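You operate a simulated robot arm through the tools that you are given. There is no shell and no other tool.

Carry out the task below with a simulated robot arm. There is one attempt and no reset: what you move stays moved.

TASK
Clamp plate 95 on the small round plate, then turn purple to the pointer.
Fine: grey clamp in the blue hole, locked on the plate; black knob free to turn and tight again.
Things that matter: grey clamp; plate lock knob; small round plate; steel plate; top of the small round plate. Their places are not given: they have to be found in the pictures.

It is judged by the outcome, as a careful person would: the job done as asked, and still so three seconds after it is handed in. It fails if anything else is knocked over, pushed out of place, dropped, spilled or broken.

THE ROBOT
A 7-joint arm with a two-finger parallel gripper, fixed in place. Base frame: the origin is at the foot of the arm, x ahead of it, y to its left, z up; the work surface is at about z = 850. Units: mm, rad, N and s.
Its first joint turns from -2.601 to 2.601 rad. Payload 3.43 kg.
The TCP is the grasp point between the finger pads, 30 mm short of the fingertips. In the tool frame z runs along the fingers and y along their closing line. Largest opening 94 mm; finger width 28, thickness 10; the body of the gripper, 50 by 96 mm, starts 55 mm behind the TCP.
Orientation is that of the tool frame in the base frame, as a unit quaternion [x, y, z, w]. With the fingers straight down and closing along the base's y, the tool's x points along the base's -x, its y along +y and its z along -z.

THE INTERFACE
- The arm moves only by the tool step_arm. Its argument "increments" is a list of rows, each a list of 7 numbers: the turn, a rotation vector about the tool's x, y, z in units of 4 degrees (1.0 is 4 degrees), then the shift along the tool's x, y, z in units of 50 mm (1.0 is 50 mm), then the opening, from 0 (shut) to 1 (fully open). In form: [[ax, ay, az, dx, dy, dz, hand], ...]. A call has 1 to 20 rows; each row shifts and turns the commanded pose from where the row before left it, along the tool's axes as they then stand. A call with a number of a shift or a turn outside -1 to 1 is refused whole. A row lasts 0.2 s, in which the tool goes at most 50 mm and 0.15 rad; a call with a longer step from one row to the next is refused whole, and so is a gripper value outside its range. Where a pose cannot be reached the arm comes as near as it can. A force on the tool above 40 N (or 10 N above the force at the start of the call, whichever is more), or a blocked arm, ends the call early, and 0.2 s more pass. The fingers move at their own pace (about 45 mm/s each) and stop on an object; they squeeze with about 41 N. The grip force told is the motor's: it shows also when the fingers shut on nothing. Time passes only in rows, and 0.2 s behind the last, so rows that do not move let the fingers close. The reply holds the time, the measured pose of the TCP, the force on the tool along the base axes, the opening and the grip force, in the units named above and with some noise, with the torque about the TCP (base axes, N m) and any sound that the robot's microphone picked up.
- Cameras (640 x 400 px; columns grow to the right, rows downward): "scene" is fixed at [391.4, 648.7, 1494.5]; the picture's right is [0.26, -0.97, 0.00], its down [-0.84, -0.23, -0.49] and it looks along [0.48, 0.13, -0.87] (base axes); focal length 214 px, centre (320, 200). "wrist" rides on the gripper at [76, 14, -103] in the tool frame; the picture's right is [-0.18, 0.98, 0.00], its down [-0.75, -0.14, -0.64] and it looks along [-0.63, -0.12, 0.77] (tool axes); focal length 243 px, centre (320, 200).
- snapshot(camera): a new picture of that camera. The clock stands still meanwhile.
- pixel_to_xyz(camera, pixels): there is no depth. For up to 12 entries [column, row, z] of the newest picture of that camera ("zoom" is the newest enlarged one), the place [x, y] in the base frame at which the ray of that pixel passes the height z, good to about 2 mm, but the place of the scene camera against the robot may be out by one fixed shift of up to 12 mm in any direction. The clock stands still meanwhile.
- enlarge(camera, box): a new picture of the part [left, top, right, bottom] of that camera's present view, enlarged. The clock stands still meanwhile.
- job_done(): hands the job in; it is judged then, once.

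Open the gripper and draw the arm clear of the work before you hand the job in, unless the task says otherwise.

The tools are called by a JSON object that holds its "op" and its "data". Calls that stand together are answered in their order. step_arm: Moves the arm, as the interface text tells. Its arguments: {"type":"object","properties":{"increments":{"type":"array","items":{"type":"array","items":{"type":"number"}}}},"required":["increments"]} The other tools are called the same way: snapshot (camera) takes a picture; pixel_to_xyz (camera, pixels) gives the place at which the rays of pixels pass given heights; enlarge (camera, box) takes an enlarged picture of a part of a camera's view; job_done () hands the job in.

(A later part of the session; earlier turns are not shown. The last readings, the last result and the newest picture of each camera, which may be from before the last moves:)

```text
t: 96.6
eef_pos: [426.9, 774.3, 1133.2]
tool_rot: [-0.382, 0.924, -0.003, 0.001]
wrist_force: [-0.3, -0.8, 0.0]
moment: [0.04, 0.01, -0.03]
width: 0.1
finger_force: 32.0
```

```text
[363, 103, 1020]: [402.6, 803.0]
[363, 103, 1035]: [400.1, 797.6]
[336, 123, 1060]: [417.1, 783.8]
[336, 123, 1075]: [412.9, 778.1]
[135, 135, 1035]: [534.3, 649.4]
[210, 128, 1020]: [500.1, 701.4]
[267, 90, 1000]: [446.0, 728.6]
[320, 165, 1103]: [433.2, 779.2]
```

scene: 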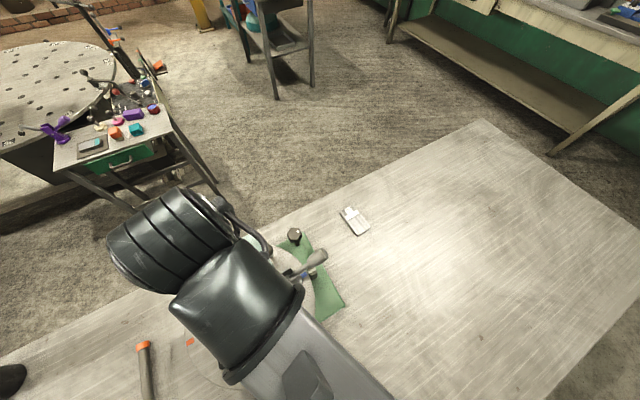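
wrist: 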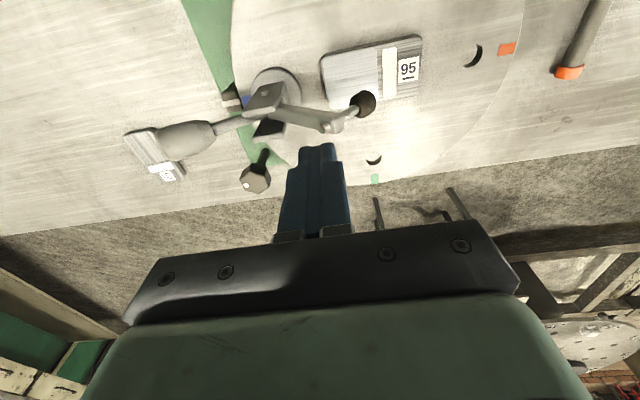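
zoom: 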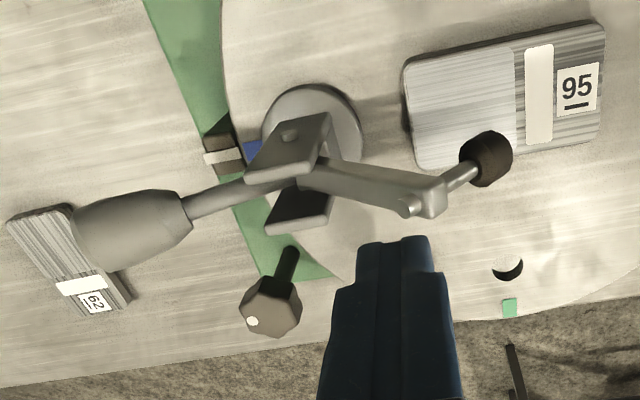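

Arm tip ≈(416,782,1066), fingers are over the arm. I shift slightly toward the tip and lower until the closed fingertips touch the arm.

{"op": "step_arm", "data": {"increments": [[0, 0, 0, 0.04, 0.1, 0.2, 0], [0, 0, 0, 0, 0, 0.2, 0], [0, 0, 0, 0, 0, 0.1, 0], [0, 0, 0, 0, 0, 0, 0]]}}

{"op": "step_arm", "data": {"increments": [[0, 0, 0, 0, 0, 0.06, 0], [0, 0, 0, 0, 0, 0.06, 0], [0, 0, 0, 0, 0, 0, 0]]}}

{"op": "step_arm", "data": {"increments": [[0, 0, 0, 0, 0, 0.06, 0], [0, 0, 0, 0, 0, 0.06, 0], [0, 0, 0, 0, 0, 0, 0]]}}

{"op": "snapshot", "data": {"camera": "wrist"}}

```text
t: 97.6
eef_pos: [422.5, 774.6, 1109.1]
tool_rot: [-0.383, 0.924, -0.003, 0.001]
wrist_force: [-0.1, -1.0, -0.9]
moment: [0.03, -0.03, 0.0]
width: 0.3
finger_force: 32.8
```

```text
t: 98.4
eef_pos: [424.0, 777.6, 1101.6]
tool_rot: [-0.383, 0.924, -0.003, 0.001]
wrist_force: [0.2, 0.7, -0.8]
moment: [-0.02, 0.0, 0.02]
width: 0.0
finger_force: 32.8
```

```text
t: 99.2
eef_pos: [421.9, 777.9, 1096.0]
tool_rot: [-0.382, 0.924, -0.002, 0.0]
wrist_force: [-0.4, -0.5, -0.4]
moment: [-0.02, 0.0, -0.01]
width: 0.0
finger_force: 33.2
```

```text
taken
```

wrist: 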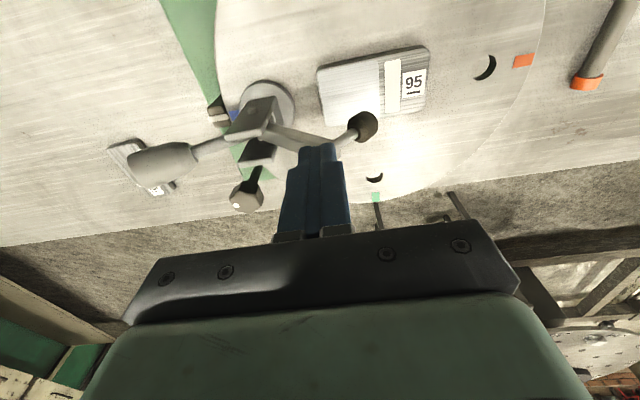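

Fingertips are right at the arm with no force yet; continuing down in small steps.

{"op": "step_arm", "data": {"increments": [[0, 0, 0, 0, 0, 0.06, 0], [0, 0, 0, 0, 0, 0, 0]]}}

{"op": "step_arm", "data": {"increments": [[0, 0, 0, 0, 0, 0.06, 0], [0, 0, 0, 0, 0, 0, 0]]}}

{"op": "step_arm", "data": {"increments": [[0, 0, 0, 0, 0, 0.06, 0], [0, 0, 0, 0, 0, 0, 0]]}}

{"op": "snapshot", "data": {"camera": "wrist"}}

```text
t: 99.8
eef_pos: [421.2, 777.7, 1093.1]
tool_rot: [-0.384, 0.923, -0.002, 0.002]
wrist_force: [-4.1, 3.6, 10.0]
moment: [0.17, 0.13, 0.05]
width: 0.0
finger_force: 32.8
```

```text
t: 100.4
eef_pos: [420.0, 778.0, 1092.6]
tool_rot: [-0.383, 0.924, 0.0, 0.001]
wrist_force: [-12.7, 16.6, 26.3]
moment: [0.63, 0.45, 0.0]
width: 0.2
finger_force: 33.4
```

```text
t: 100.8
eef_pos: [421.3, 778.0, 1089.6]
tool_rot: [-0.385, 0.923, 0.001, 0.0]
wrist_force: [-6.6, 3.1, 10.1]
moment: [0.15, 0.26, 0.02]
width: 0.0
finger_force: 32.8
stopped in row 1: the force on the tool passed its limit at 46 N (the readings are from after the stop); the commanded pose is now the measured one
```

```text
taken
```

wrist: 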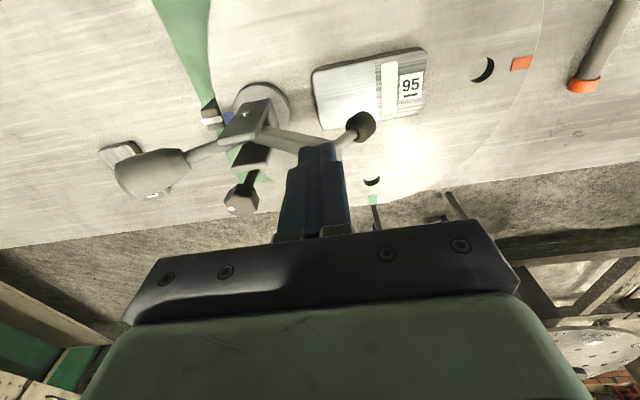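

Pure downward push wastes force in friction (tool pushed forward 20 N, up 26 N). I lift, shift 22 mm toward the pivot so the fingers' front edge meets the arm's upper face, and then push along the arc (forward and down).

{"op": "step_arm", "data": {"increments": [[0, 0, 0, 0, 0, -0.2, 0], [0, 0, 0, 0, -0.44, 0, 0], [0, 0, 0, 0, 0, 0.1, 0], [0, 0, 0, 0, 0, 0, 0]]}}

{"op": "snapshot", "data": {"camera": "wrist"}}

{"op": "step_arm", "data": {"increments": [[0, 0, 0, 0, 0.05, 0.05, 0], [0, 0, 0, 0, 0.05, 0.05, 0], [0, 0, 0, 0, 0, 0, 0]]}}

{"op": "step_arm", "data": {"increments": [[0, 0, 0, 0, 0.05, 0.05, 0], [0, 0, 0, 0, 0.05, 0.05, 0], [0, 0, 0, 0, 0, 0, 0]]}}

{"op": "snapshot", "data": {"camera": "wrist"}}

```text
t: 101.8
eef_pos: [436.4, 764.0, 1095.2]
tool_rot: [-0.384, 0.923, 0.001, 0.001]
wrist_force: [0.3, -0.6, 0.2]
moment: [-0.03, -0.01, -0.01]
width: 0.0
finger_force: 32.9
```

```text
taken
```

wrist: 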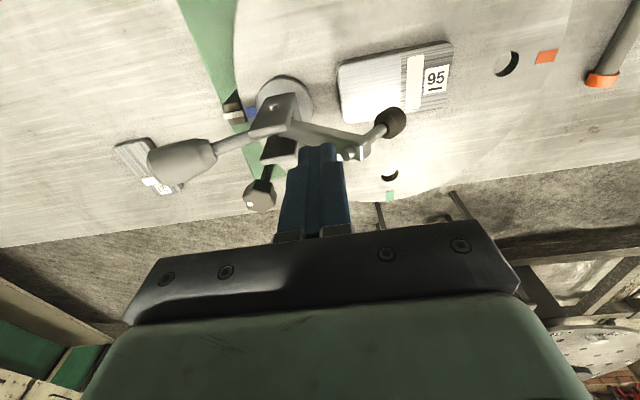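

```text
t: 102.6
eef_pos: [432.8, 765.9, 1089.7]
tool_rot: [-0.384, 0.923, 0.0, 0.001]
wrist_force: [0.1, -0.7, 0.5]
moment: [-0.02, -0.01, -0.01]
width: 0.2
finger_force: 33.5
```

```text
t: 103.4
eef_pos: [430.2, 770.3, 1084.9]
tool_rot: [-0.384, 0.923, 0.001, 0.001]
wrist_force: [0.9, -1.1, 2.3]
moment: [-0.02, -0.04, 0.03]
width: 0.3
finger_force: 32.8
```

```text
taken
```

wrist: 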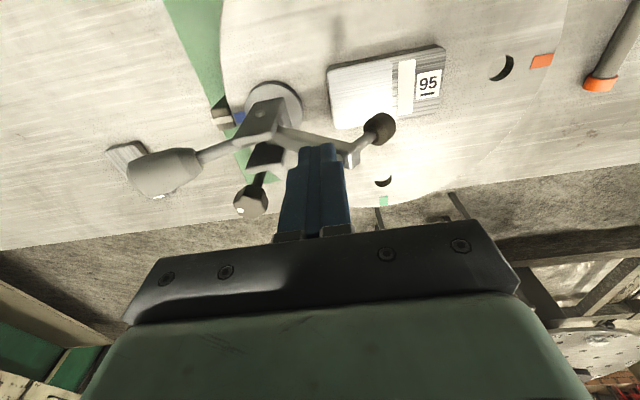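

Contact just begins (2 N). I continue along the arc in small steps.

{"op": "step_arm", "data": {"increments": [[0, 0, 0, 0, 0.05, 0.05, 0], [0, 0, 0, 0, 0, 0, 0]]}}

{"op": "step_arm", "data": {"increments": [[0, 0, 0, 0, 0.05, 0.05, 0], [0, 0, 0, 0, 0, 0, 0]]}}

{"op": "step_arm", "data": {"increments": [[0, 0, 0, 0, 0.05, 0.05, 0], [0, 0, 0, 0, 0, 0, 0]]}}

{"op": "snapshot", "data": {"camera": "wrist"}}

```text
t: 104.0
eef_pos: [429.1, 772.9, 1082.2]
tool_rot: [-0.385, 0.923, 0.001, 0.0]
wrist_force: [0.8, -2.7, 3.3]
moment: [-0.08, -0.01, 0.05]
width: 0.0
finger_force: 32.9
```

```text
t: 104.6
eef_pos: [426.0, 774.2, 1078.5]
tool_rot: [-0.384, 0.923, 0.0, 0.001]
wrist_force: [0.0, -2.5, 1.8]
moment: [-0.09, 0.06, 0.01]
width: 0.0
finger_force: 33.0
```

```text
t: 105.2
eef_pos: [424.7, 774.7, 1076.9]
tool_rot: [-0.384, 0.923, 0.0, 0.001]
wrist_force: [0.7, -2.9, 1.4]
moment: [-0.05, -0.01, 0.05]
width: 0.0
finger_force: 33.2
```

```text
taken
```

wrist: 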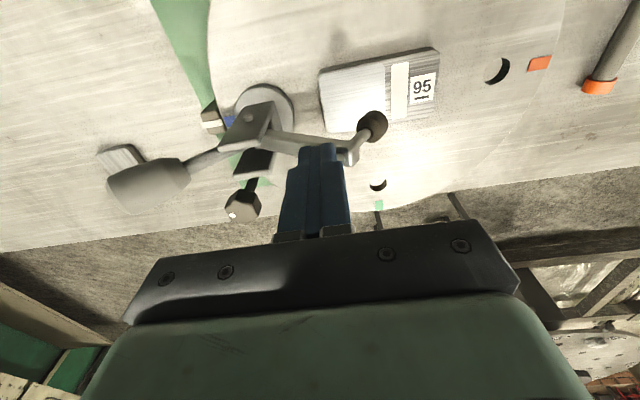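

Arm is lowering and the handle is rising with only ~3 N. I enlarge to confirm the clamp base stays flat.

{"op": "enlarge", "data": {"camera": "wrist", "box": [80, 30, 460, 230]}}

{"op": "step_arm", "data": {"increments": [[0, 0, 0, 0, 0.04, 0.06, 0], [0, 0, 0, 0, 0.04, 0.06, 0], [0, 0, 0, 0, 0, 0, 0]]}}

{"op": "enlarge", "data": {"camera": "wrist", "box": [80, 30, 460, 230]}}

```text
1.68 times, centred on (270, 130) of wrist
```

zoom: 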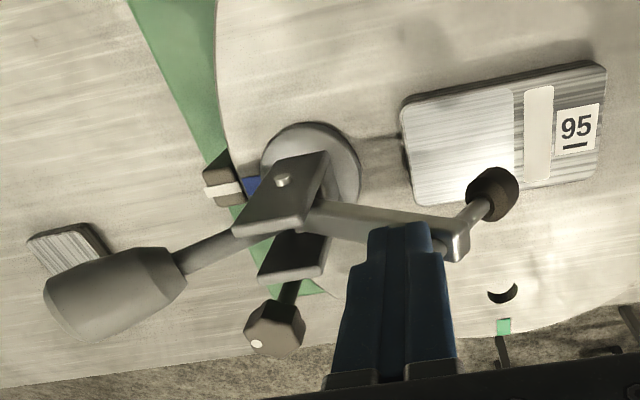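

```text
t: 106.0
eef_pos: [422.8, 779.0, 1070.5]
tool_rot: [-0.385, 0.923, 0.0, 0.0]
wrist_force: [-0.2, 0.3, 2.5]
moment: [0.02, 0.03, 0.0]
width: 0.2
finger_force: 33.4
```

```text
1.68 times, centred on (270, 130) of wrist
```

zoom: 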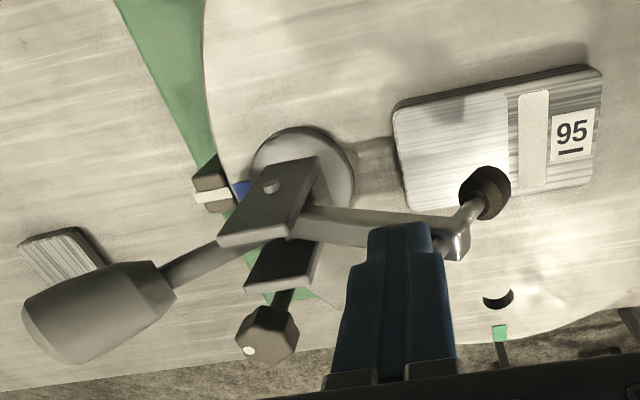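

The mechanism moves easily. I keep following the arc, now more downward.

{"op": "step_arm", "data": {"increments": [[0, 0, 0, 0, 0.03, 0.06, 0], [0, 0, 0, 0, 0.03, 0.06, 0], [0, 0, 0, 0, 0, 0, 0]]}}

{"op": "step_arm", "data": {"increments": [[0, 0, 0, 0, 0.025, 0.06, 0], [0, 0, 0, 0, 0.025, 0.06, 0], [0, 0, 0, 0, 0, 0, 0]]}}

{"op": "enlarge", "data": {"camera": "wrist", "box": [80, 30, 460, 230]}}

```text
t: 106.8
eef_pos: [419.5, 780.2, 1065.4]
tool_rot: [-0.384, 0.923, 0.001, 0.001]
wrist_force: [0.4, -1.1, 0.0]
moment: [-0.02, -0.06, 0.02]
width: 0.1
finger_force: 33.0
```

```text
t: 107.6
eef_pos: [418.1, 782.4, 1059.2]
tool_rot: [-0.385, 0.923, 0.0, 0.001]
wrist_force: [0.8, 0.0, 0.2]
moment: [0.0, -0.01, -0.01]
width: 0.0
finger_force: 33.2
```

```text
1.68 times, centred on (270, 130) of wrist
```

zoom: 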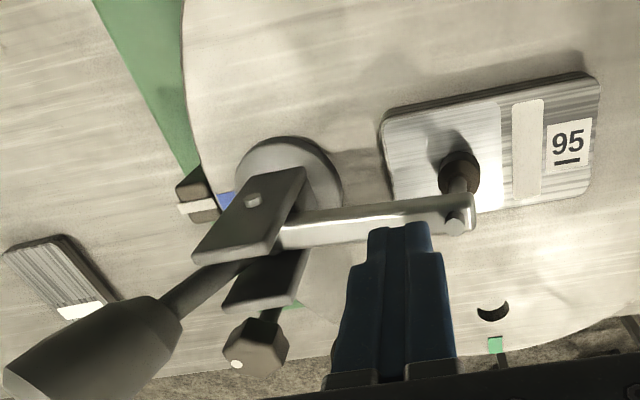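

Force is about zero and the foot nears plate 95. I continue down slowly until the foot touches.

{"op": "step_arm", "data": {"increments": [[0, 0, 0, 0, 0.01, 0.06, 0], [0, 0, 0, 0, 0.01, 0.06, 0], [0, 0, 0, 0, 0, 0, 0]]}}

{"op": "step_arm", "data": {"increments": [[0, 0, 0, 0, 0, 0.06, 0], [0, 0, 0, 0, 0, 0.06, 0], [0, 0, 0, 0, 0, 0, 0]]}}

{"op": "enlarge", "data": {"camera": "wrist", "box": [80, 30, 460, 230]}}

```text
t: 108.4
eef_pos: [417.5, 783.4, 1054.4]
tool_rot: [-0.385, 0.923, 0.001, 0.0]
wrist_force: [0.2, 0.2, 0.8]
moment: [0.01, -0.05, 0.02]
width: 0.0
finger_force: 33.2
```

```text
t: 109.2
eef_pos: [416.9, 784.2, 1047.9]
tool_rot: [-0.384, 0.923, 0.0, 0.001]
wrist_force: [0.4, -0.1, 0.3]
moment: [0.01, 0.0, -0.01]
width: 0.0
finger_force: 33.0
```

```text
1.68 times, centred on (270, 130) of wrist
```

zoom: 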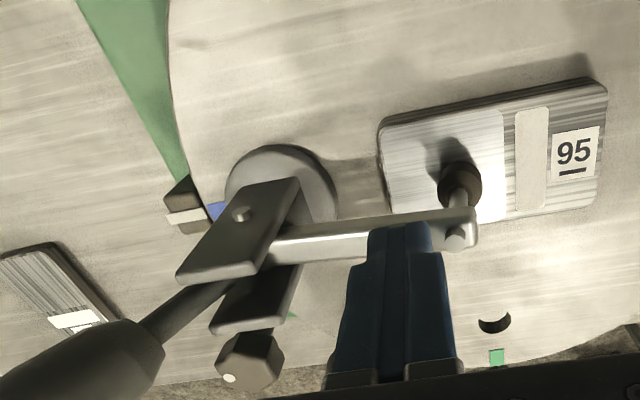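

I check where the arm is relative to the fingertips in plan, using pixels on the arm and nut.

{"op": "pixel_to_xyz", "data": {"camera": "zoom", "pixels": [[455, 235, 1010], [455, 235, 1025], [320, 245, 1005], [320, 245, 1015], [461, 183, 970], [461, 183, 985], [238, 215, 1000], [400, 225, 1018]]}}

{"op": "enlarge", "data": {"camera": "scene", "box": [200, 220, 360, 340]}}

```text
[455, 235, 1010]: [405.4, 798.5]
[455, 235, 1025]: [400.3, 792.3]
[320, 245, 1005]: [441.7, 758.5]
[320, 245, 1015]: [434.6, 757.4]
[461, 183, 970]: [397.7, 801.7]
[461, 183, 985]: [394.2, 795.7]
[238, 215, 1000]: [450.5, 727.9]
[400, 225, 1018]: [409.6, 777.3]
```

```text
3.33 times, centred on (280, 280) of scene
```

zoom: 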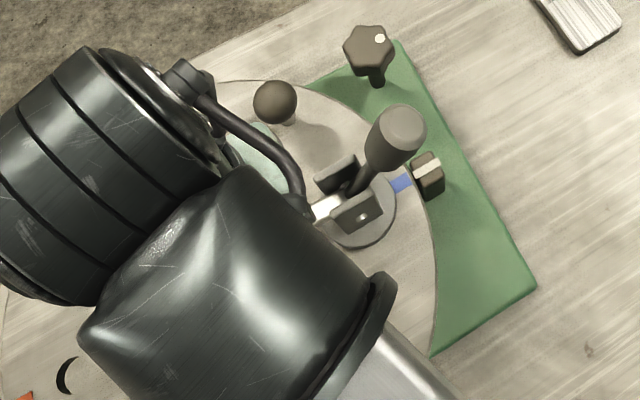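

The handle is now much more upright and the foot hovers at the plate. I keep lowering in 2 mm steps until force shows.

{"op": "step_arm", "data": {"increments": [[0, 0, 0, 0, 0, 0.04, 0], [0, 0, 0, 0, 0, 0.04, 0], [0, 0, 0, 0, 0, 0, 0]]}}

{"op": "step_arm", "data": {"increments": [[0, 0, 0, 0, 0, 0.04, 0], [0, 0, 0, 0, 0, 0.04, 0], [0, 0, 0, 0, 0, 0, 0]]}}

{"op": "enlarge", "data": {"camera": "wrist", "box": [80, 30, 460, 230]}}

```text
t: 110.0
eef_pos: [416.5, 783.5, 1043.2]
tool_rot: [-0.384, 0.923, 0.0, 0.001]
wrist_force: [0.3, -0.2, 0.4]
moment: [0.01, 0.02, 0.01]
width: 0.0
finger_force: 32.6
```

```text
t: 110.8
eef_pos: [416.4, 782.7, 1040.2]
tool_rot: [-0.385, 0.923, 0.002, 0.001]
wrist_force: [0.2, 1.1, 21.4]
moment: [0.09, 0.25, 0.0]
width: 0.0
finger_force: 33.2
```

```text
1.68 times, centred on (270, 130) of wrist
```

zoom: 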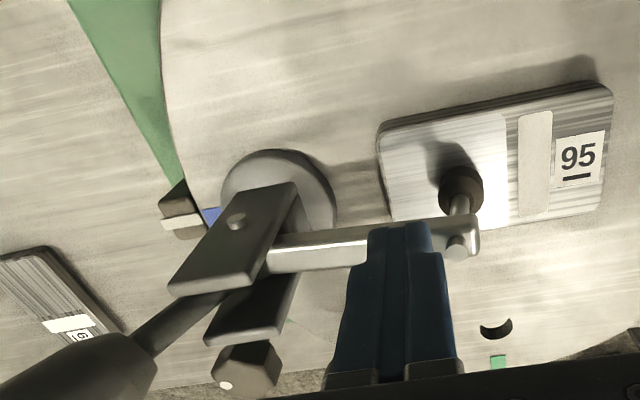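

Contact of 21 N with the tip at z≈1010: the arm now lies down with its foot on plate 95. I rise and look at the handle, which still needs its locking push.

{"op": "step_arm", "data": {"increments": [[0, 0, 0, 0, 0, -0.2, 0], [0, 0, 0, 0, 0, -0.5, 0], [0, 0, 0, 0, 0, -0.5, 0], [0, 0, 0, 0, 0, -0.5, 0], [0, 0, 0, 0, 0, -0.3, 0], [0, 0, 0, 0, 0, 0, 0]]}}

{"op": "snapshot", "data": {"camera": "wrist"}}

{"op": "enlarge", "data": {"camera": "wrist", "box": [80, 10, 460, 230]}}

{"op": "enlarge", "data": {"camera": "scene", "box": [240, 235, 320, 310]}}

```text
t: 112.2
eef_pos: [416.8, 781.4, 1139.4]
tool_rot: [-0.385, 0.923, 0.0, 0.0]
wrist_force: [-0.6, 0.7, -1.0]
moment: [0.02, -0.01, 0.01]
width: 0.0
finger_force: 32.8
```

```text
taken
```

wrist: 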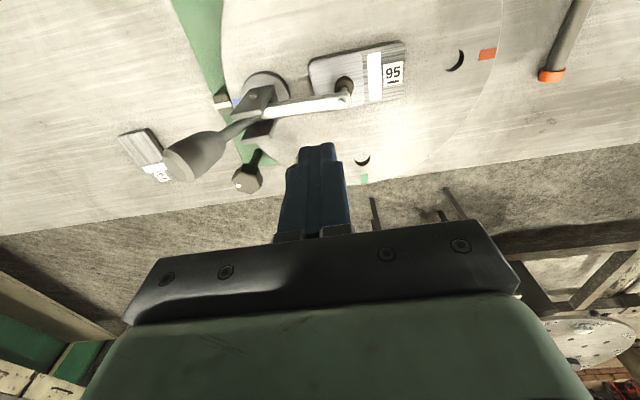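

```text
1.68 times, centred on (270, 120) of wrist
```

zoom: 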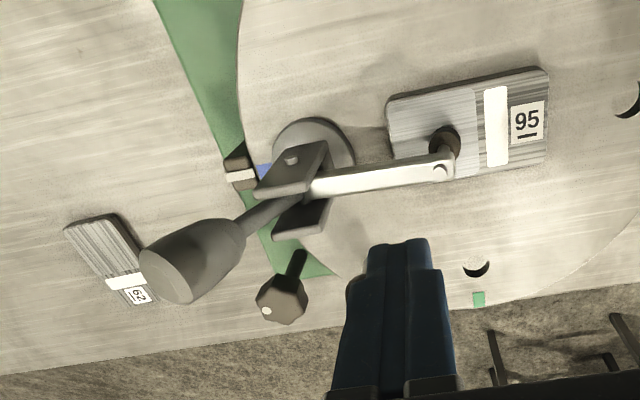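

```text
5.33 times, centred on (280, 272) of scene
```

zoom: 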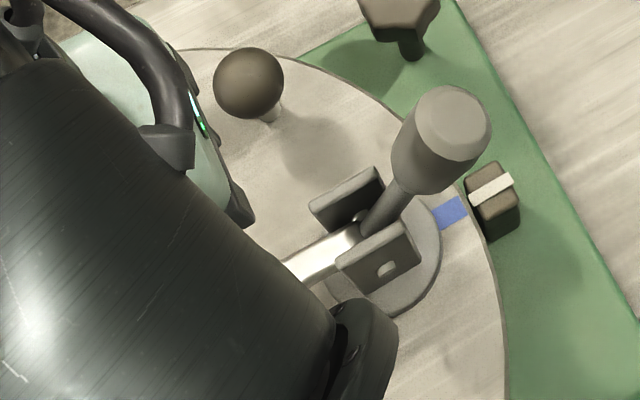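

The arm is down, foot on the bare part of plate 95; the handle is partway up. I triangulate the cup: wrist end (179,166), narrow (222,137); scene end (305,258), narrow (296,270).

{"op": "pixel_to_xyz", "data": {"camera": "wrist", "pixels": [[179.5, 166.4, 1040], [179.5, 166.4, 1060], [179.5, 166.4, 1080], [222.4, 136.7, 1020], [222.4, 136.7, 1040], [222.4, 136.7, 1060]]}}

{"op": "pixel_to_xyz", "data": {"camera": "scene", "pixels": [[305.3, 257.9, 1040], [305.3, 257.9, 1060], [305.3, 257.9, 1080], [296, 270, 1020], [296, 270, 1040], [296, 270, 1060]]}}

```text
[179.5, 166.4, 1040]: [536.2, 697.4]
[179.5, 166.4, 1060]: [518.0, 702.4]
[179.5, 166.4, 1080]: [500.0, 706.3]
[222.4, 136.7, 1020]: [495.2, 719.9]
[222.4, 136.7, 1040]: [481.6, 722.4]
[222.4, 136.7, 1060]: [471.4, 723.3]
```

```text
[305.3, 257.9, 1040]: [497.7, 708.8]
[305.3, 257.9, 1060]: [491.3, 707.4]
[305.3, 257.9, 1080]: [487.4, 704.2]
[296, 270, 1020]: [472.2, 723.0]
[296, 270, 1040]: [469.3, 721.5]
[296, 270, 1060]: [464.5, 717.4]
```

Cup end ≈ rear 46 mm, z≈1085 (handle ~55°). I move the closed fingers behind the handle (rear 80 mm), then lower to TCP z≈1080 so I can push it forward.

{"op": "step_arm", "data": {"increments": [[0, 0, 0, 0, 0, -0.3, 0], [0, 0, 0, -0.025, -0.56, 0, 0], [0, 0, 0, -0.025, -0.56, 0, 0], [0, 0, 0, 0, -0.56, 0, 0], [0, 0, 0, 0, -0.56, 0, 0], [0, 0, 0, 0, -0.56, 0, 0], [0, 0, 0, 0, 0, 0, 0]]}}

{"op": "snapshot", "data": {"camera": "wrist"}}

{"op": "snapshot", "data": {"camera": "scene"}}

```text
t: 113.8
eef_pos: [518.5, 685.1, 1154.9]
tool_rot: [-0.385, 0.923, 0.0, 0.0]
wrist_force: [-0.3, 0.0, 0.0]
moment: [-0.02, 0.01, 0.0]
width: 0.0
finger_force: 33.3
```

```text
taken
```

wrist: 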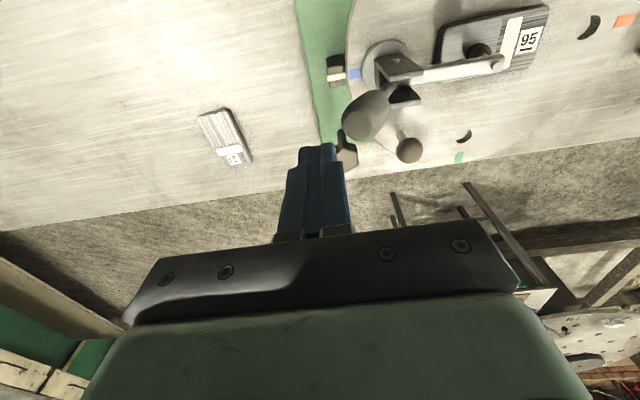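

```text
taken
```

scene: 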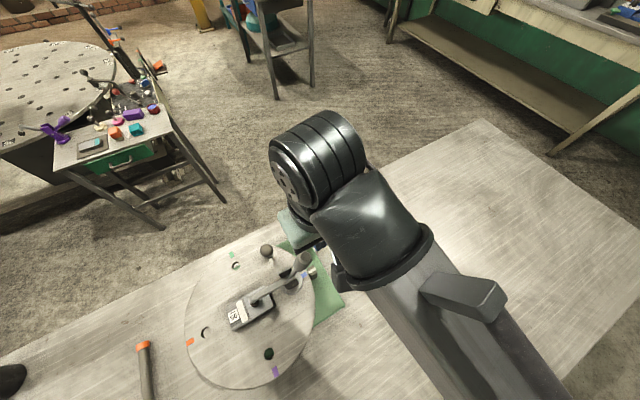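

I enlarge to see the cup relative to the fingertips before lowering.

{"op": "enlarge", "data": {"camera": "wrist", "box": [280, 20, 540, 200]}}

{"op": "enlarge", "data": {"camera": "scene", "box": [220, 235, 330, 320]}}

{"op": "pixel_to_xyz", "data": {"camera": "wrist", "pixels": [[360, 122, 1070], [360, 122, 1085], [360, 122, 1100], [345, 120, 1080]]}}

```text
2.22 times, centred on (410, 110) of wrist
```

zoom: 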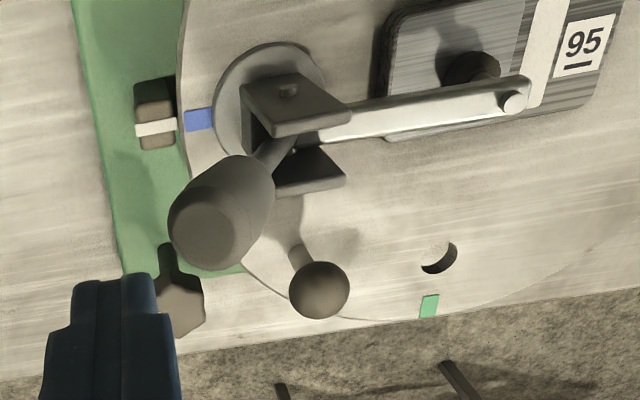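

```text
4.71 times, centred on (275, 278) of scene
```

zoom: 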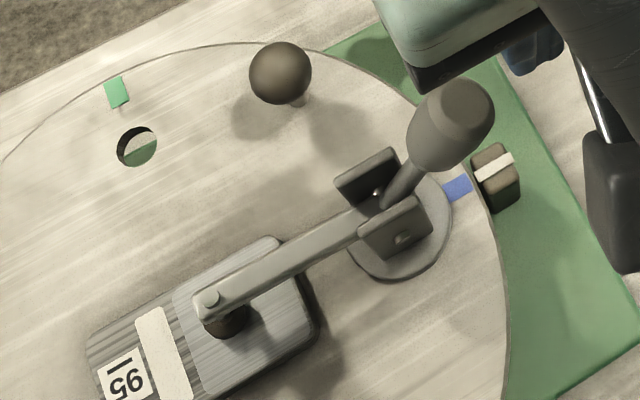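

```text
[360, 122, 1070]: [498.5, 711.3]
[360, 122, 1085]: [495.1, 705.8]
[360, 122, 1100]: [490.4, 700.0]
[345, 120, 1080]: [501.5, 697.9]
```

The cup end is confirmed at (495,706,1085), about 8 mm in front of the fingers' face. I lower to z≈1082 and then push forward slowly.

{"op": "step_arm", "data": {"increments": [[0, 0, 0, 0, -0.04, 0.3, 0], [0, 0, 0, 0, 0, 0.4, 0], [0, 0, 0, 0, 0, 0.4, 0], [0, 0, 0, 0, 0, 0.36, 0], [0, 0, 0, 0, 0, 0, 0]]}}

{"op": "step_arm", "data": {"increments": [[0, 0, 0, 0, 0.1, 0, 0], [0, 0, 0, 0, 0.1, 0, 0], [0, 0, 0, 0, 0, 0, 0]]}}

{"op": "step_arm", "data": {"increments": [[0, 0, 0, 0, 0.06, 0, 0], [0, 0, 0, 0, 0.06, 0, 0], [0, 0, 0, 0, 0, 0, 0]]}}

{"op": "snapshot", "data": {"camera": "wrist"}}

```text
t: 115.0
eef_pos: [518.1, 683.7, 1081.1]
tool_rot: [-0.385, 0.923, 0.0, 0.001]
wrist_force: [-0.4, -1.2, -0.6]
moment: [0.0, 0.01, 0.0]
width: 0.0
finger_force: 33.0
```

```text
t: 115.8
eef_pos: [512.2, 690.2, 1081.6]
tool_rot: [-0.384, 0.923, -0.001, 0.001]
wrist_force: [3.7, -4.5, 1.1]
moment: [0.02, 0.04, -0.01]
width: 0.0
finger_force: 33.2
```

```text
t: 116.6
eef_pos: [511.6, 691.5, 1082.0]
tool_rot: [-0.38, 0.925, -0.004, 0.002]
wrist_force: [11.2, -10.4, 4.7]
moment: [0.03, 0.08, -0.01]
width: 0.0
finger_force: 33.2
stopped in row 3: the force on the tool passed its limit at 41 N (the readings are from after the stop); the commanded pose is now the measured one
```

```text
taken
```

wrist: 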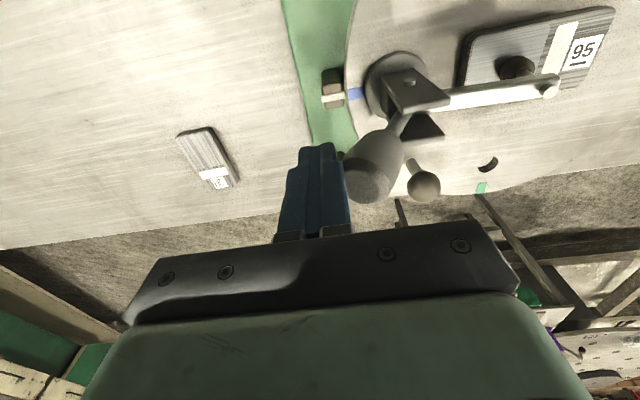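

41 N straight forward hardly moved it because the cup edge must slide up the finger face. I push along the handle's arc instead: forward and up together.

{"op": "step_arm", "data": {"increments": [[0, 0, 0, 0, 0.05, -0.04, 0], [0, 0, 0, 0, 0, 0, 0]]}}

{"op": "step_arm", "data": {"increments": [[0, 0, 0, 0, 0.05, -0.04, 0], [0, 0, 0, 0, 0, 0, 0]]}}

{"op": "snapshot", "data": {"camera": "wrist"}}

{"op": "enlarge", "data": {"camera": "scene", "box": [220, 235, 330, 320]}}

```text
t: 117.2
eef_pos: [511.5, 693.1, 1084.0]
tool_rot: [-0.382, 0.924, -0.004, 0.004]
wrist_force: [20.4, -19.0, 6.6]
moment: [0.04, 0.04, 0.02]
width: 0.0
finger_force: 33.1
```

```text
t: 117.8
eef_pos: [510.2, 693.8, 1084.6]
tool_rot: [-0.38, 0.925, -0.006, 0.005]
wrist_force: [28.0, -29.1, -1.5]
moment: [-0.18, -0.17, 0.04]
width: 0.0
finger_force: 33.0
```

```text
taken
```

wrist: 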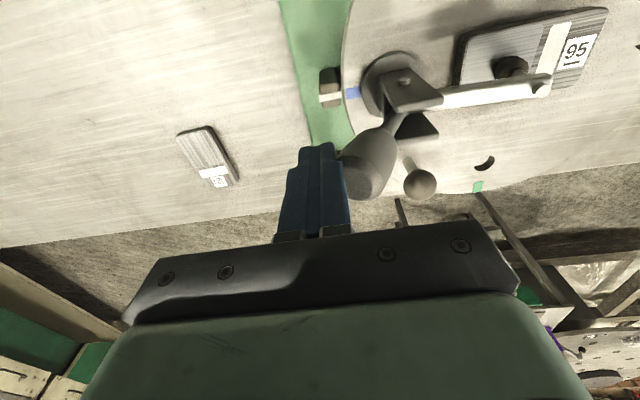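

```text
4.71 times, centred on (275, 278) of scene
```

zoom: 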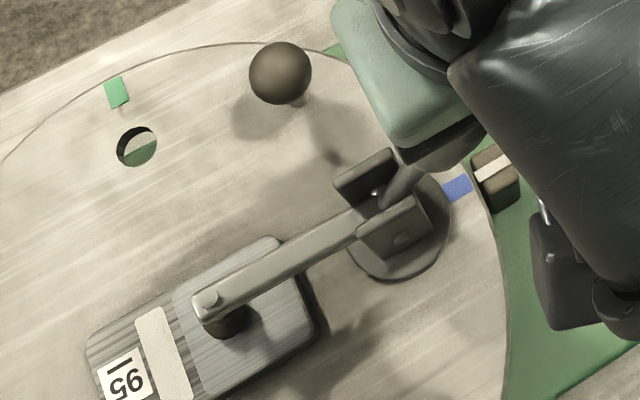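

Force is ~40 N forward with the base unmoved. I continue with further small steps along the arc, watching for the handle to snap over.

{"op": "step_arm", "data": {"increments": [[0, 0, 0, 0, 0.05, -0.04, 0], [0, 0, 0, 0, 0, 0, 0]]}}

{"op": "step_arm", "data": {"increments": [[0, 0, 0, 0, 0.04, -0.03, 0], [0, 0, 0, 0, 0, 0, 0]]}}

{"op": "snapshot", "data": {"camera": "wrist"}}

```text
t: 118.2
eef_pos: [510.4, 693.2, 1085.6]
tool_rot: [-0.378, 0.926, -0.011, 0.006]
wrist_force: [11.8, -12.3, 0.6]
moment: [-0.06, -0.07, -0.01]
width: 0.0
finger_force: 33.1
stopped in row 2: the force on the tool passed its limit at 52 N (the readings are from after the stop); the commanded pose is now the measured one
```

```text
t: 118.8
eef_pos: [509.0, 692.6, 1086.4]
tool_rot: [-0.377, 0.926, -0.012, 0.006]
wrist_force: [24.1, -25.7, -13.4]
moment: [-0.39, -0.38, 0.0]
width: 0.1
finger_force: 32.6
```

```text
taken
```

wrist: 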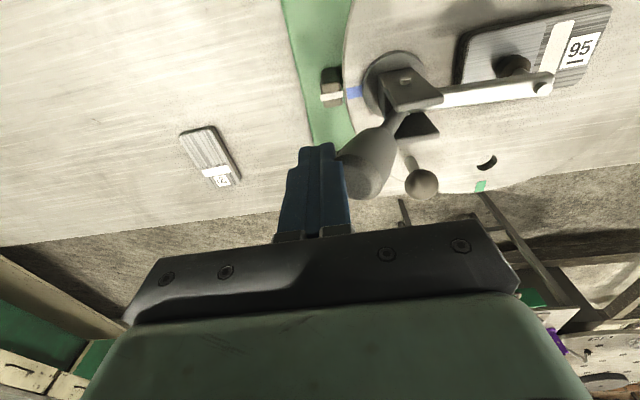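

The handle yields only slightly. I enlarge both views to see where the fingers touch the cup.

{"op": "enlarge", "data": {"camera": "wrist", "box": [280, 40, 460, 220]}}

{"op": "enlarge", "data": {"camera": "scene", "box": [260, 240, 330, 300]}}

{"op": "pixel_to_xyz", "data": {"camera": "wrist", "pixels": [[366, 180, 1080], [366, 180, 1090], [366, 180, 1100]]}}

```text
2.22 times, centred on (370, 130) of wrist
```

zoom: 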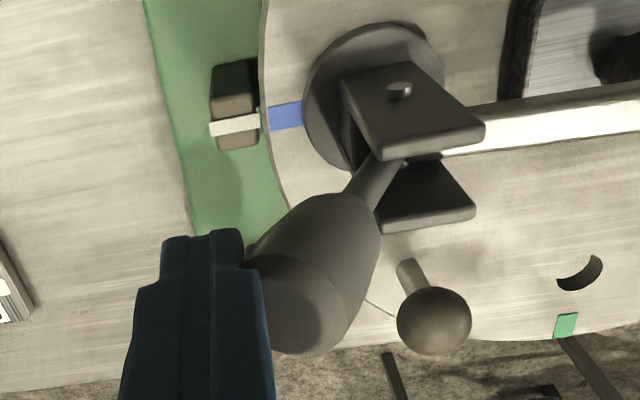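

```text
6.67 times, centred on (295, 270) of scene
```

zoom: 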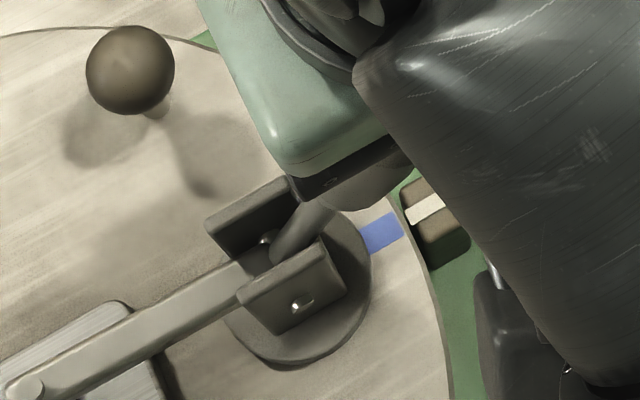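

```text
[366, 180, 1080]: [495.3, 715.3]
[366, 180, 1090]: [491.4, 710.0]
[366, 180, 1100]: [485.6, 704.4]
```

The cup has moved ~4 mm, so it does yield. I push further along the arc with pauses and see whether the force relaxes.

{"op": "step_arm", "data": {"increments": [[0, 0, 0, 0, 0.03, -0.015, 0], [0, 0, 0, 0, 0, 0, 0], [0, 0, 0, 0, 0, 0, 0]]}}

{"op": "step_arm", "data": {"increments": [[0, 0, 0, 0, 0.03, -0.015, 0], [0, 0, 0, 0, 0, 0, 0], [0, 0, 0, 0, 0, 0, 0]]}}

{"op": "step_arm", "data": {"increments": [[0, 0, 0, 0, 0.03, -0.015, 0], [0, 0, 0, 0, 0, 0, 0], [0, 0, 0, 0, 0, 0, 0]]}}

{"op": "step_arm", "data": {"increments": [[0, 0, 0, 0, 0.03, -0.015, 0], [0, 0, 0, 0, 0, 0, 0], [0, 0, 0, 0, 0, 0, 0]]}}

```text
t: 119.4
eef_pos: [509.2, 693.1, 1088.2]
tool_rot: [-0.376, 0.926, -0.015, 0.008]
wrist_force: [11.3, -10.7, -2.8]
moment: [-0.18, -0.21, -0.01]
width: 0.2
finger_force: 33.4
stopped in row 2: the force on the tool passed its limit at 48 N (the readings are from after the stop); the commanded pose is now the measured one
```

```text
t: 120.2
eef_pos: [508.5, 692.9, 1089.6]
tool_rot: [-0.375, 0.927, -0.016, 0.008]
wrist_force: [22.4, -22.4, -9.4]
moment: [-0.4, -0.37, 0.01]
width: 0.0
finger_force: 32.8
```

```text
t: 120.9
eef_pos: [509.9, 693.9, 1088.5]
tool_rot: [-0.374, 0.927, -0.02, 0.01]
wrist_force: [9.7, -10.1, -1.7]
moment: [-0.22, -0.2, 0.01]
width: 0.0
finger_force: 32.9
stopped in row 3: the force on the tool passed its limit at 43 N (the readings are from after the stop); the commanded pose is now the measured one
```

```text
t: 121.7
eef_pos: [509.2, 693.4, 1091.0]
tool_rot: [-0.373, 0.927, -0.021, 0.01]
wrist_force: [22.6, -20.8, -5.4]
moment: [-0.36, -0.39, 0.0]
width: 0.1
finger_force: 33.2
```

Pushing straight on is stuck near 40 N. I back off, correct the small tilt drift, and go for a level side view of the clamp to see foot, base and handle angle.

{"op": "step_arm", "data": {"increments": [[0, 0, 0, 0, -0.3, 0, 0], [0, 0, 0, 0, -0.3, -0.2, 0], [-0.66, 0, -0.28, 0, 0, -0.5, 0], [0, 0, 0, 0, 0, -0.5, 0], [0, 0, 0, 0, 0, 0, 0]]}}

{"op": "enlarge", "data": {"camera": "wrist", "box": [280, 20, 540, 200]}}

{"op": "enlarge", "data": {"camera": "scene", "box": [220, 235, 330, 320]}}

```text
t: 122.9
eef_pos: [526.4, 675.9, 1150.5]
tool_rot: [-0.385, 0.923, 0.003, 0.0]
wrist_force: [0.5, -0.6, 0.4]
moment: [0.0, 0.01, 0.02]
width: 0.0
finger_force: 32.7
```

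```text
2.22 times, centred on (410, 110) of wrist
```

zoom: 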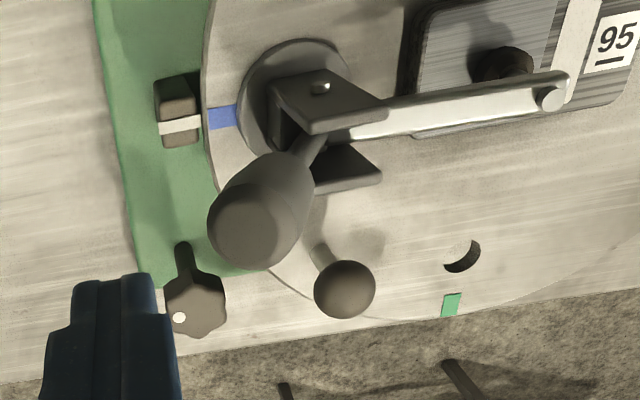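

```text
4.71 times, centred on (275, 278) of scene
```

zoom: 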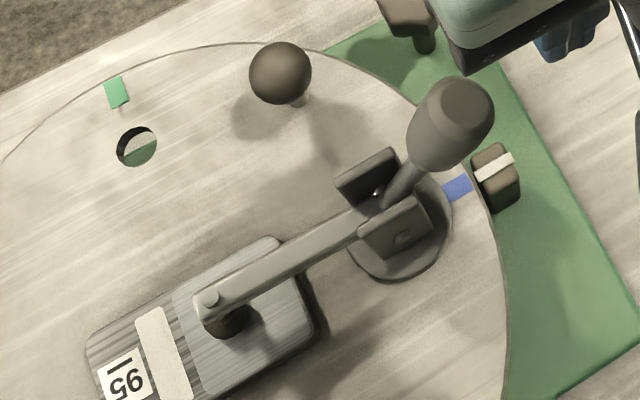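

Nothing is displaced. I move to the side-view pose: TCP about (326,602,1080), tilted 44° outward.

{"op": "step_arm", "data": {"increments": [[0, 0, 0, 0.646, 0.297, 0, 0], [0, 0, 0, 0.646, 0.297, 0.1, 0], [0, 0, 0, 0.646, 0.297, 0.3, 0], [0, 0, 0, 0.646, 0.297, 0.3, 0], [0, 0, 0, 0.646, 0.297, 0.3, 0], [0, 0, 0, 0.646, 0.297, 0.4, 0], [0, -1, 0, 0, 0, 0, 0], [0, -1, 0, 0, 0, 0, 0], [0, -1, 0, 0, 0, 0, 0], [0, -1, 0, 0, 0, 0, 0], [0, -1, 0, 0, 0, 0, 0], [0, -1, 0, 0, 0, 0, 0], [0, -1, 0, 0, 0, 0, 0], [0, -1, 0, 0, 0, 0, 0], [0, -1, 0, 0, 0, 0, 0], [0, -1, 0, 0, 0, 0, 0], [0, -1, 0, 0, 0, 0, 0], [0, 0, 0, 0, 0, 0, 0]]}}

{"op": "snapshot", "data": {"camera": "wrist"}}

```text
t: 126.7
eef_pos: [327.6, 600.4, 1080.1]
tool_rot: [-0.355, 0.856, 0.147, 0.347]
wrist_force: [0.0, -0.7, 0.5]
moment: [0.0, -0.02, -0.02]
width: 0.1
finger_force: 32.9
```

```text
taken
```

wrist: 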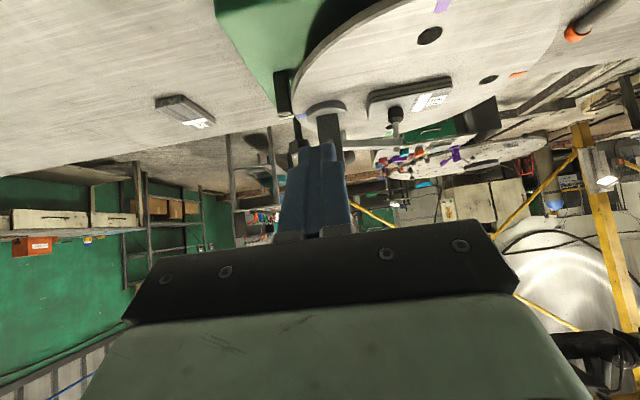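

The closed fingers block the view; I open them and enlarge.

{"op": "step_arm", "data": {"increments": [[0, 0, 0, 0, 0, 0, 1], [0, 0, 0, 0, 0, 0, 1], [0, 0, 0, 0, 0, 0, 1], [0, 0, 0, 0, 0, 0, 1], [0, 0, 0, 0, 0, 0, 1], [0, 0, 0, 0, 0, 0, 1]]}}

{"op": "enlarge", "data": {"camera": "wrist", "box": [250, 60, 460, 240]}}

```text
t: 128.1
eef_pos: [327.6, 600.0, 1081.7]
tool_rot: [-0.354, 0.856, 0.147, 0.346]
wrist_force: [-0.5, -0.4, 0.3]
moment: [0.0, 0.02, 0.02]
width: 94.0
finger_force: 0.0
```

```text
2.22 times, centred on (355, 150) of wrist
```

zoom: 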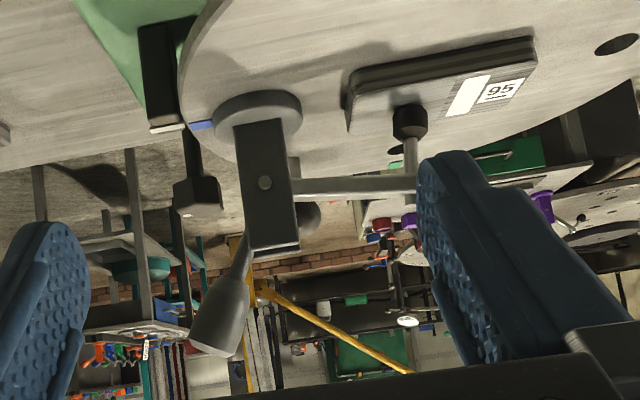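

This side view shows the pivot at mid-cheek, arm level with its foot on plate 95 and the handle ~65° up, in line with the pivot. I return above the arm tip and press straight down over the foot to see whether the lever goes further or clicks.

{"op": "step_arm", "data": {"increments": [[0, 1, 0, 0, 0, 0, 0], [0, 1, 0, 0, 0, 0, 0], [0, 1, 0, 0, 0, 0, 0], [0, 1, 0, 0, 0, 0, 0], [0, 1, 0, 0, 0, 0, 0], [0, 1, 0, 0, 0, 0, 0], [0, 1, 0, 0, 0, 0, 0], [0, 1, 0, 0, 0, 0, 0], [0, 1, 0, 0, 0, 0, 0], [0, 1, 0, 0, 0, 0, 0], [0, 1, 0, 0, 0, 0, 0], [0, 0, 0, 0, 0, -0.5, 0], [0, 0, 0, 0, 0, -0.5, 0], [0, 0, 0, 0, 0, 0, 0]]}}

{"op": "step_arm", "data": {"increments": [[0, 0, 0, -0.643, 0.296, 0, 0], [0, 0, 0, -0.643, 0.296, 0, 0], [0, 0, 0, -0.643, 0.296, 0, 0], [0, 0, 0, -0.643, 0.296, 0, 0], [0, 0, 0, -0.643, 0.296, 0, 0], [0, 0, 0, -0.643, 0.296, 0, 0], [0, 0, 0, 0, 0, 0, 0]]}}

{"op": "snapshot", "data": {"camera": "wrist"}}

```text
t: 131.1
eef_pos: [329.2, 603.3, 1123.6]
tool_rot: [-0.384, 0.923, 0.007, 0.003]
wrist_force: [-0.4, -0.2, -0.2]
moment: [-0.03, 0.01, 0.04]
width: 0.1
finger_force: 33.1
out of reach, approached as far as the arm can: row 13
```

```text
t: 132.7
eef_pos: [400.9, 802.3, 1125.5]
tool_rot: [-0.384, 0.923, 0.003, 0.001]
wrist_force: [-0.1, 0.6, -1.3]
moment: [0.0, 0.0, -0.01]
width: 0.0
finger_force: 32.7
```

```text
taken
```

wrist: 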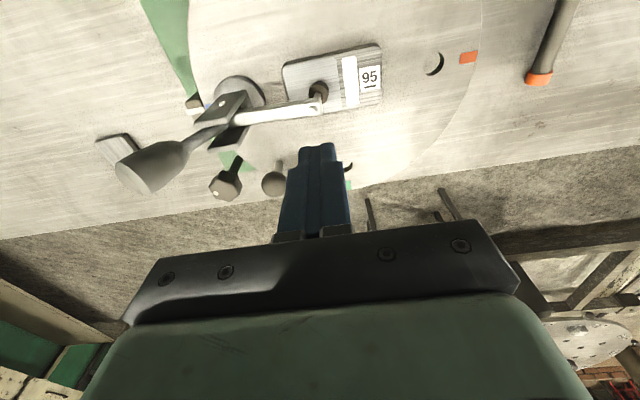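

Arm tip shows at (314,100). I check its place and lower onto it.

{"op": "pixel_to_xyz", "data": {"camera": "wrist", "pixels": [[316, 100, 1012], [318, 90, 965], [140, 172, 1080], [140, 172, 1090]]}}

{"op": "step_arm", "data": {"increments": [[0, 0, 0, 0.03, -0.02, 0.4, 0], [0, 0, 0, 0, 0, 0.5, 0], [0, 0, 0, 0, 0, 0.4, 0], [0, 0, 0, 0, 0, 0.1, 0], [0, 0, 0, 0, 0, 0, 0]]}}

{"op": "snapshot", "data": {"camera": "wrist"}}

```text
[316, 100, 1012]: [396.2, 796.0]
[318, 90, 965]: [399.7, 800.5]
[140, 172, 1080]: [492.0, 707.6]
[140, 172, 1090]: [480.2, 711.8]
```

```text
t: 133.9
eef_pos: [401.2, 801.4, 1053.8]
tool_rot: [-0.384, 0.923, 0.003, 0.0]
wrist_force: [-0.1, -0.1, -0.4]
moment: [-0.03, -0.01, 0.02]
width: 0.0
finger_force: 33.3
```

```text
taken
```

wrist: 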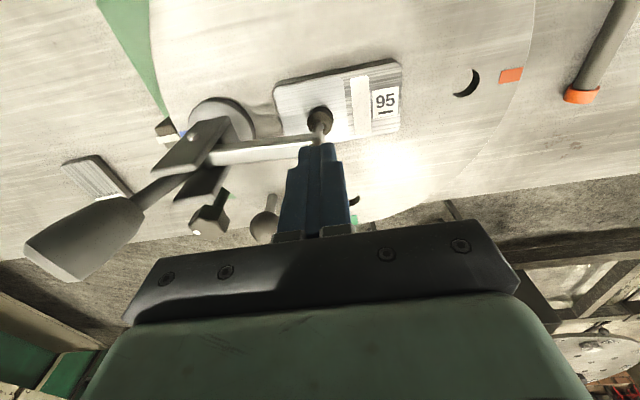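

I shift 5 mm toward the tip's side and press down in small steps.

{"op": "step_arm", "data": {"increments": [[0, 0, 0, 0.1, 0, 0.06, 0], [0, 0, 0, 0, 0, 0.06, 0], [0, 0, 0, 0, 0, 0, 0]]}}

{"op": "step_arm", "data": {"increments": [[0, 0, 0, 0, 0, 0.04, 0], [0, 0, 0, 0, 0, 0.04, 0], [0, 0, 0, 0, 0, 0, 0]]}}

{"op": "step_arm", "data": {"increments": [[0, 0, 0, 0, 0, 0.03, 0], [0, 0, 0, 0, 0, 0, 0]]}}

{"op": "step_arm", "data": {"increments": [[0, 0, 0, 0, 0, 0.03, 0], [0, 0, 0, 0, 0, 0, 0]]}}

```text
t: 134.7
eef_pos: [397.6, 798.8, 1048.5]
tool_rot: [-0.383, 0.924, 0.004, 0.0]
wrist_force: [-0.8, 0.1, 0.0]
moment: [0.01, -0.02, -0.01]
width: 0.0
finger_force: 33.1
```

```text
t: 135.5
eef_pos: [397.5, 799.3, 1045.2]
tool_rot: [-0.383, 0.924, 0.003, 0.0]
wrist_force: [-0.6, -0.3, -0.4]
moment: [-0.01, -0.04, 0.0]
width: 0.0
finger_force: 33.3
```

```text
t: 136.1
eef_pos: [398.7, 796.6, 1043.3]
tool_rot: [-0.383, 0.924, 0.003, 0.0]
wrist_force: [0.6, 0.3, 8.1]
moment: [0.07, 0.04, -0.02]
width: 0.0
finger_force: 32.9
```

```text
t: 136.7
eef_pos: [397.3, 797.5, 1043.5]
tool_rot: [-0.384, 0.923, 0.004, 0.001]
wrist_force: [1.5, 1.1, 26.8]
moment: [0.1, 0.01, 0.03]
width: 0.1
finger_force: 33.4
```

Very stiff: the foot rests firmly on plate 95. I press a little more.

{"op": "step_arm", "data": {"increments": [[0, 0, 0, 0, 0, 0.015, 0], [0, 0, 0, 0, 0, 0, 0]]}}

{"op": "step_arm", "data": {"increments": [[0, 0, 0, 0, 0, 0.012, 0], [0, 0, 0, 0, 0, 0, 0]]}}

{"op": "step_arm", "data": {"increments": [[0, 0, 0, 0, 0, 0.012, 0], [0, 0, 0, 0, 0, 0, 0]]}}

{"op": "enlarge", "data": {"camera": "scene", "box": [220, 220, 340, 320]}}

```text
t: 137.4
eef_pos: [397.3, 796.5, 1043.0]
tool_rot: [-0.383, 0.924, 0.004, 0.002]
wrist_force: [-1.3, -3.1, 12.4]
moment: [-0.08, 0.1, 0.02]
width: 0.3
finger_force: 32.8
stopped in row 2: the force on the tool passed its limit at 41 N (the readings are from after the stop); the commanded pose is now the measured one
```

```text
t: 138.0
eef_pos: [397.3, 797.0, 1042.9]
tool_rot: [-0.383, 0.924, 0.005, 0.002]
wrist_force: [0.7, -3.2, 28.4]
moment: [-0.07, 0.02, -0.05]
width: 0.0
finger_force: 33.0
```

```text
t: 138.7
eef_pos: [397.8, 797.9, 1043.6]
tool_rot: [-0.383, 0.924, 0.005, 0.003]
wrist_force: [-1.9, -3.9, 13.6]
moment: [-0.11, 0.1, -0.01]
width: 0.3
finger_force: 33.4
stopped in row 2: the force on the tool passed its limit at 41 N (the readings are from after the stop); the commanded pose is now the measured one
```

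```text
4.00 times, centred on (280, 270) of scene
```

zoom: 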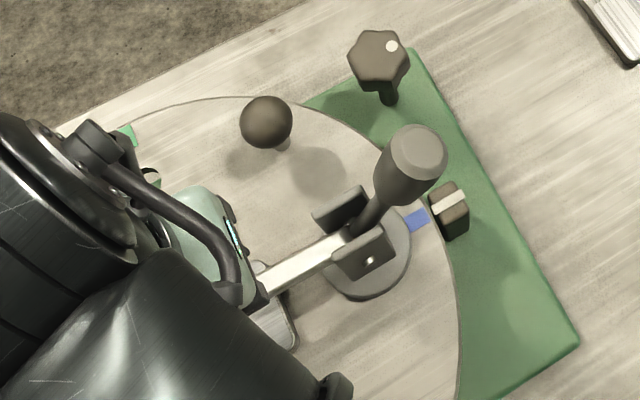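

Arm is hard down. Now I test whether the lever is locked: I rise, move the fingers just in front of the handle, and will push it gently rearward.

{"op": "step_arm", "data": {"increments": [[0, 0, 0, 0, 0, -0.4, 0], [0, 0, 0, 0, 0, -0.5, 0], [0, 0, 0, -0.04, -0.43, -0.2, 0], [0, 0, 0, -0.04, -0.43, 0, 0], [0, 0, 0, 0, -0.43, 0, 0], [0, 0, 0, 0, 0, 0.2, 0], [0, 0, 0, 0, 0, 0.2, 0], [0, 0, 0, 0, 0, 0, 0]]}}

{"op": "snapshot", "data": {"camera": "wrist"}}

{"op": "enlarge", "data": {"camera": "wrist", "box": [150, 30, 410, 220]}}

```text
t: 140.5
eef_pos: [446.2, 756.3, 1076.8]
tool_rot: [-0.383, 0.924, 0.005, 0.002]
wrist_force: [0.2, -0.4, -1.0]
moment: [0.04, -0.01, 0.01]
width: 0.2
finger_force: 32.9
```

```text
taken
```

wrist: 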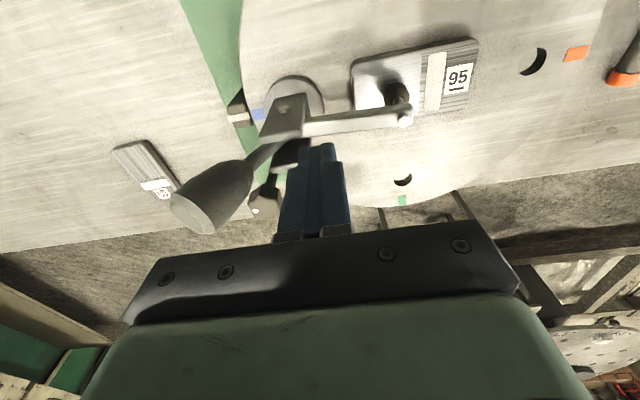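

```text
2.11 times, centred on (280, 125) of wrist
```

zoom: 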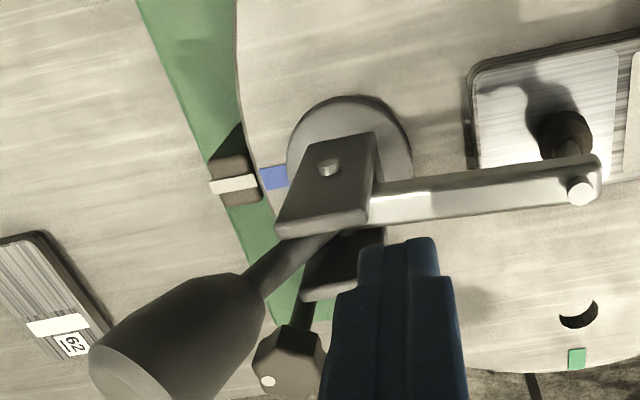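

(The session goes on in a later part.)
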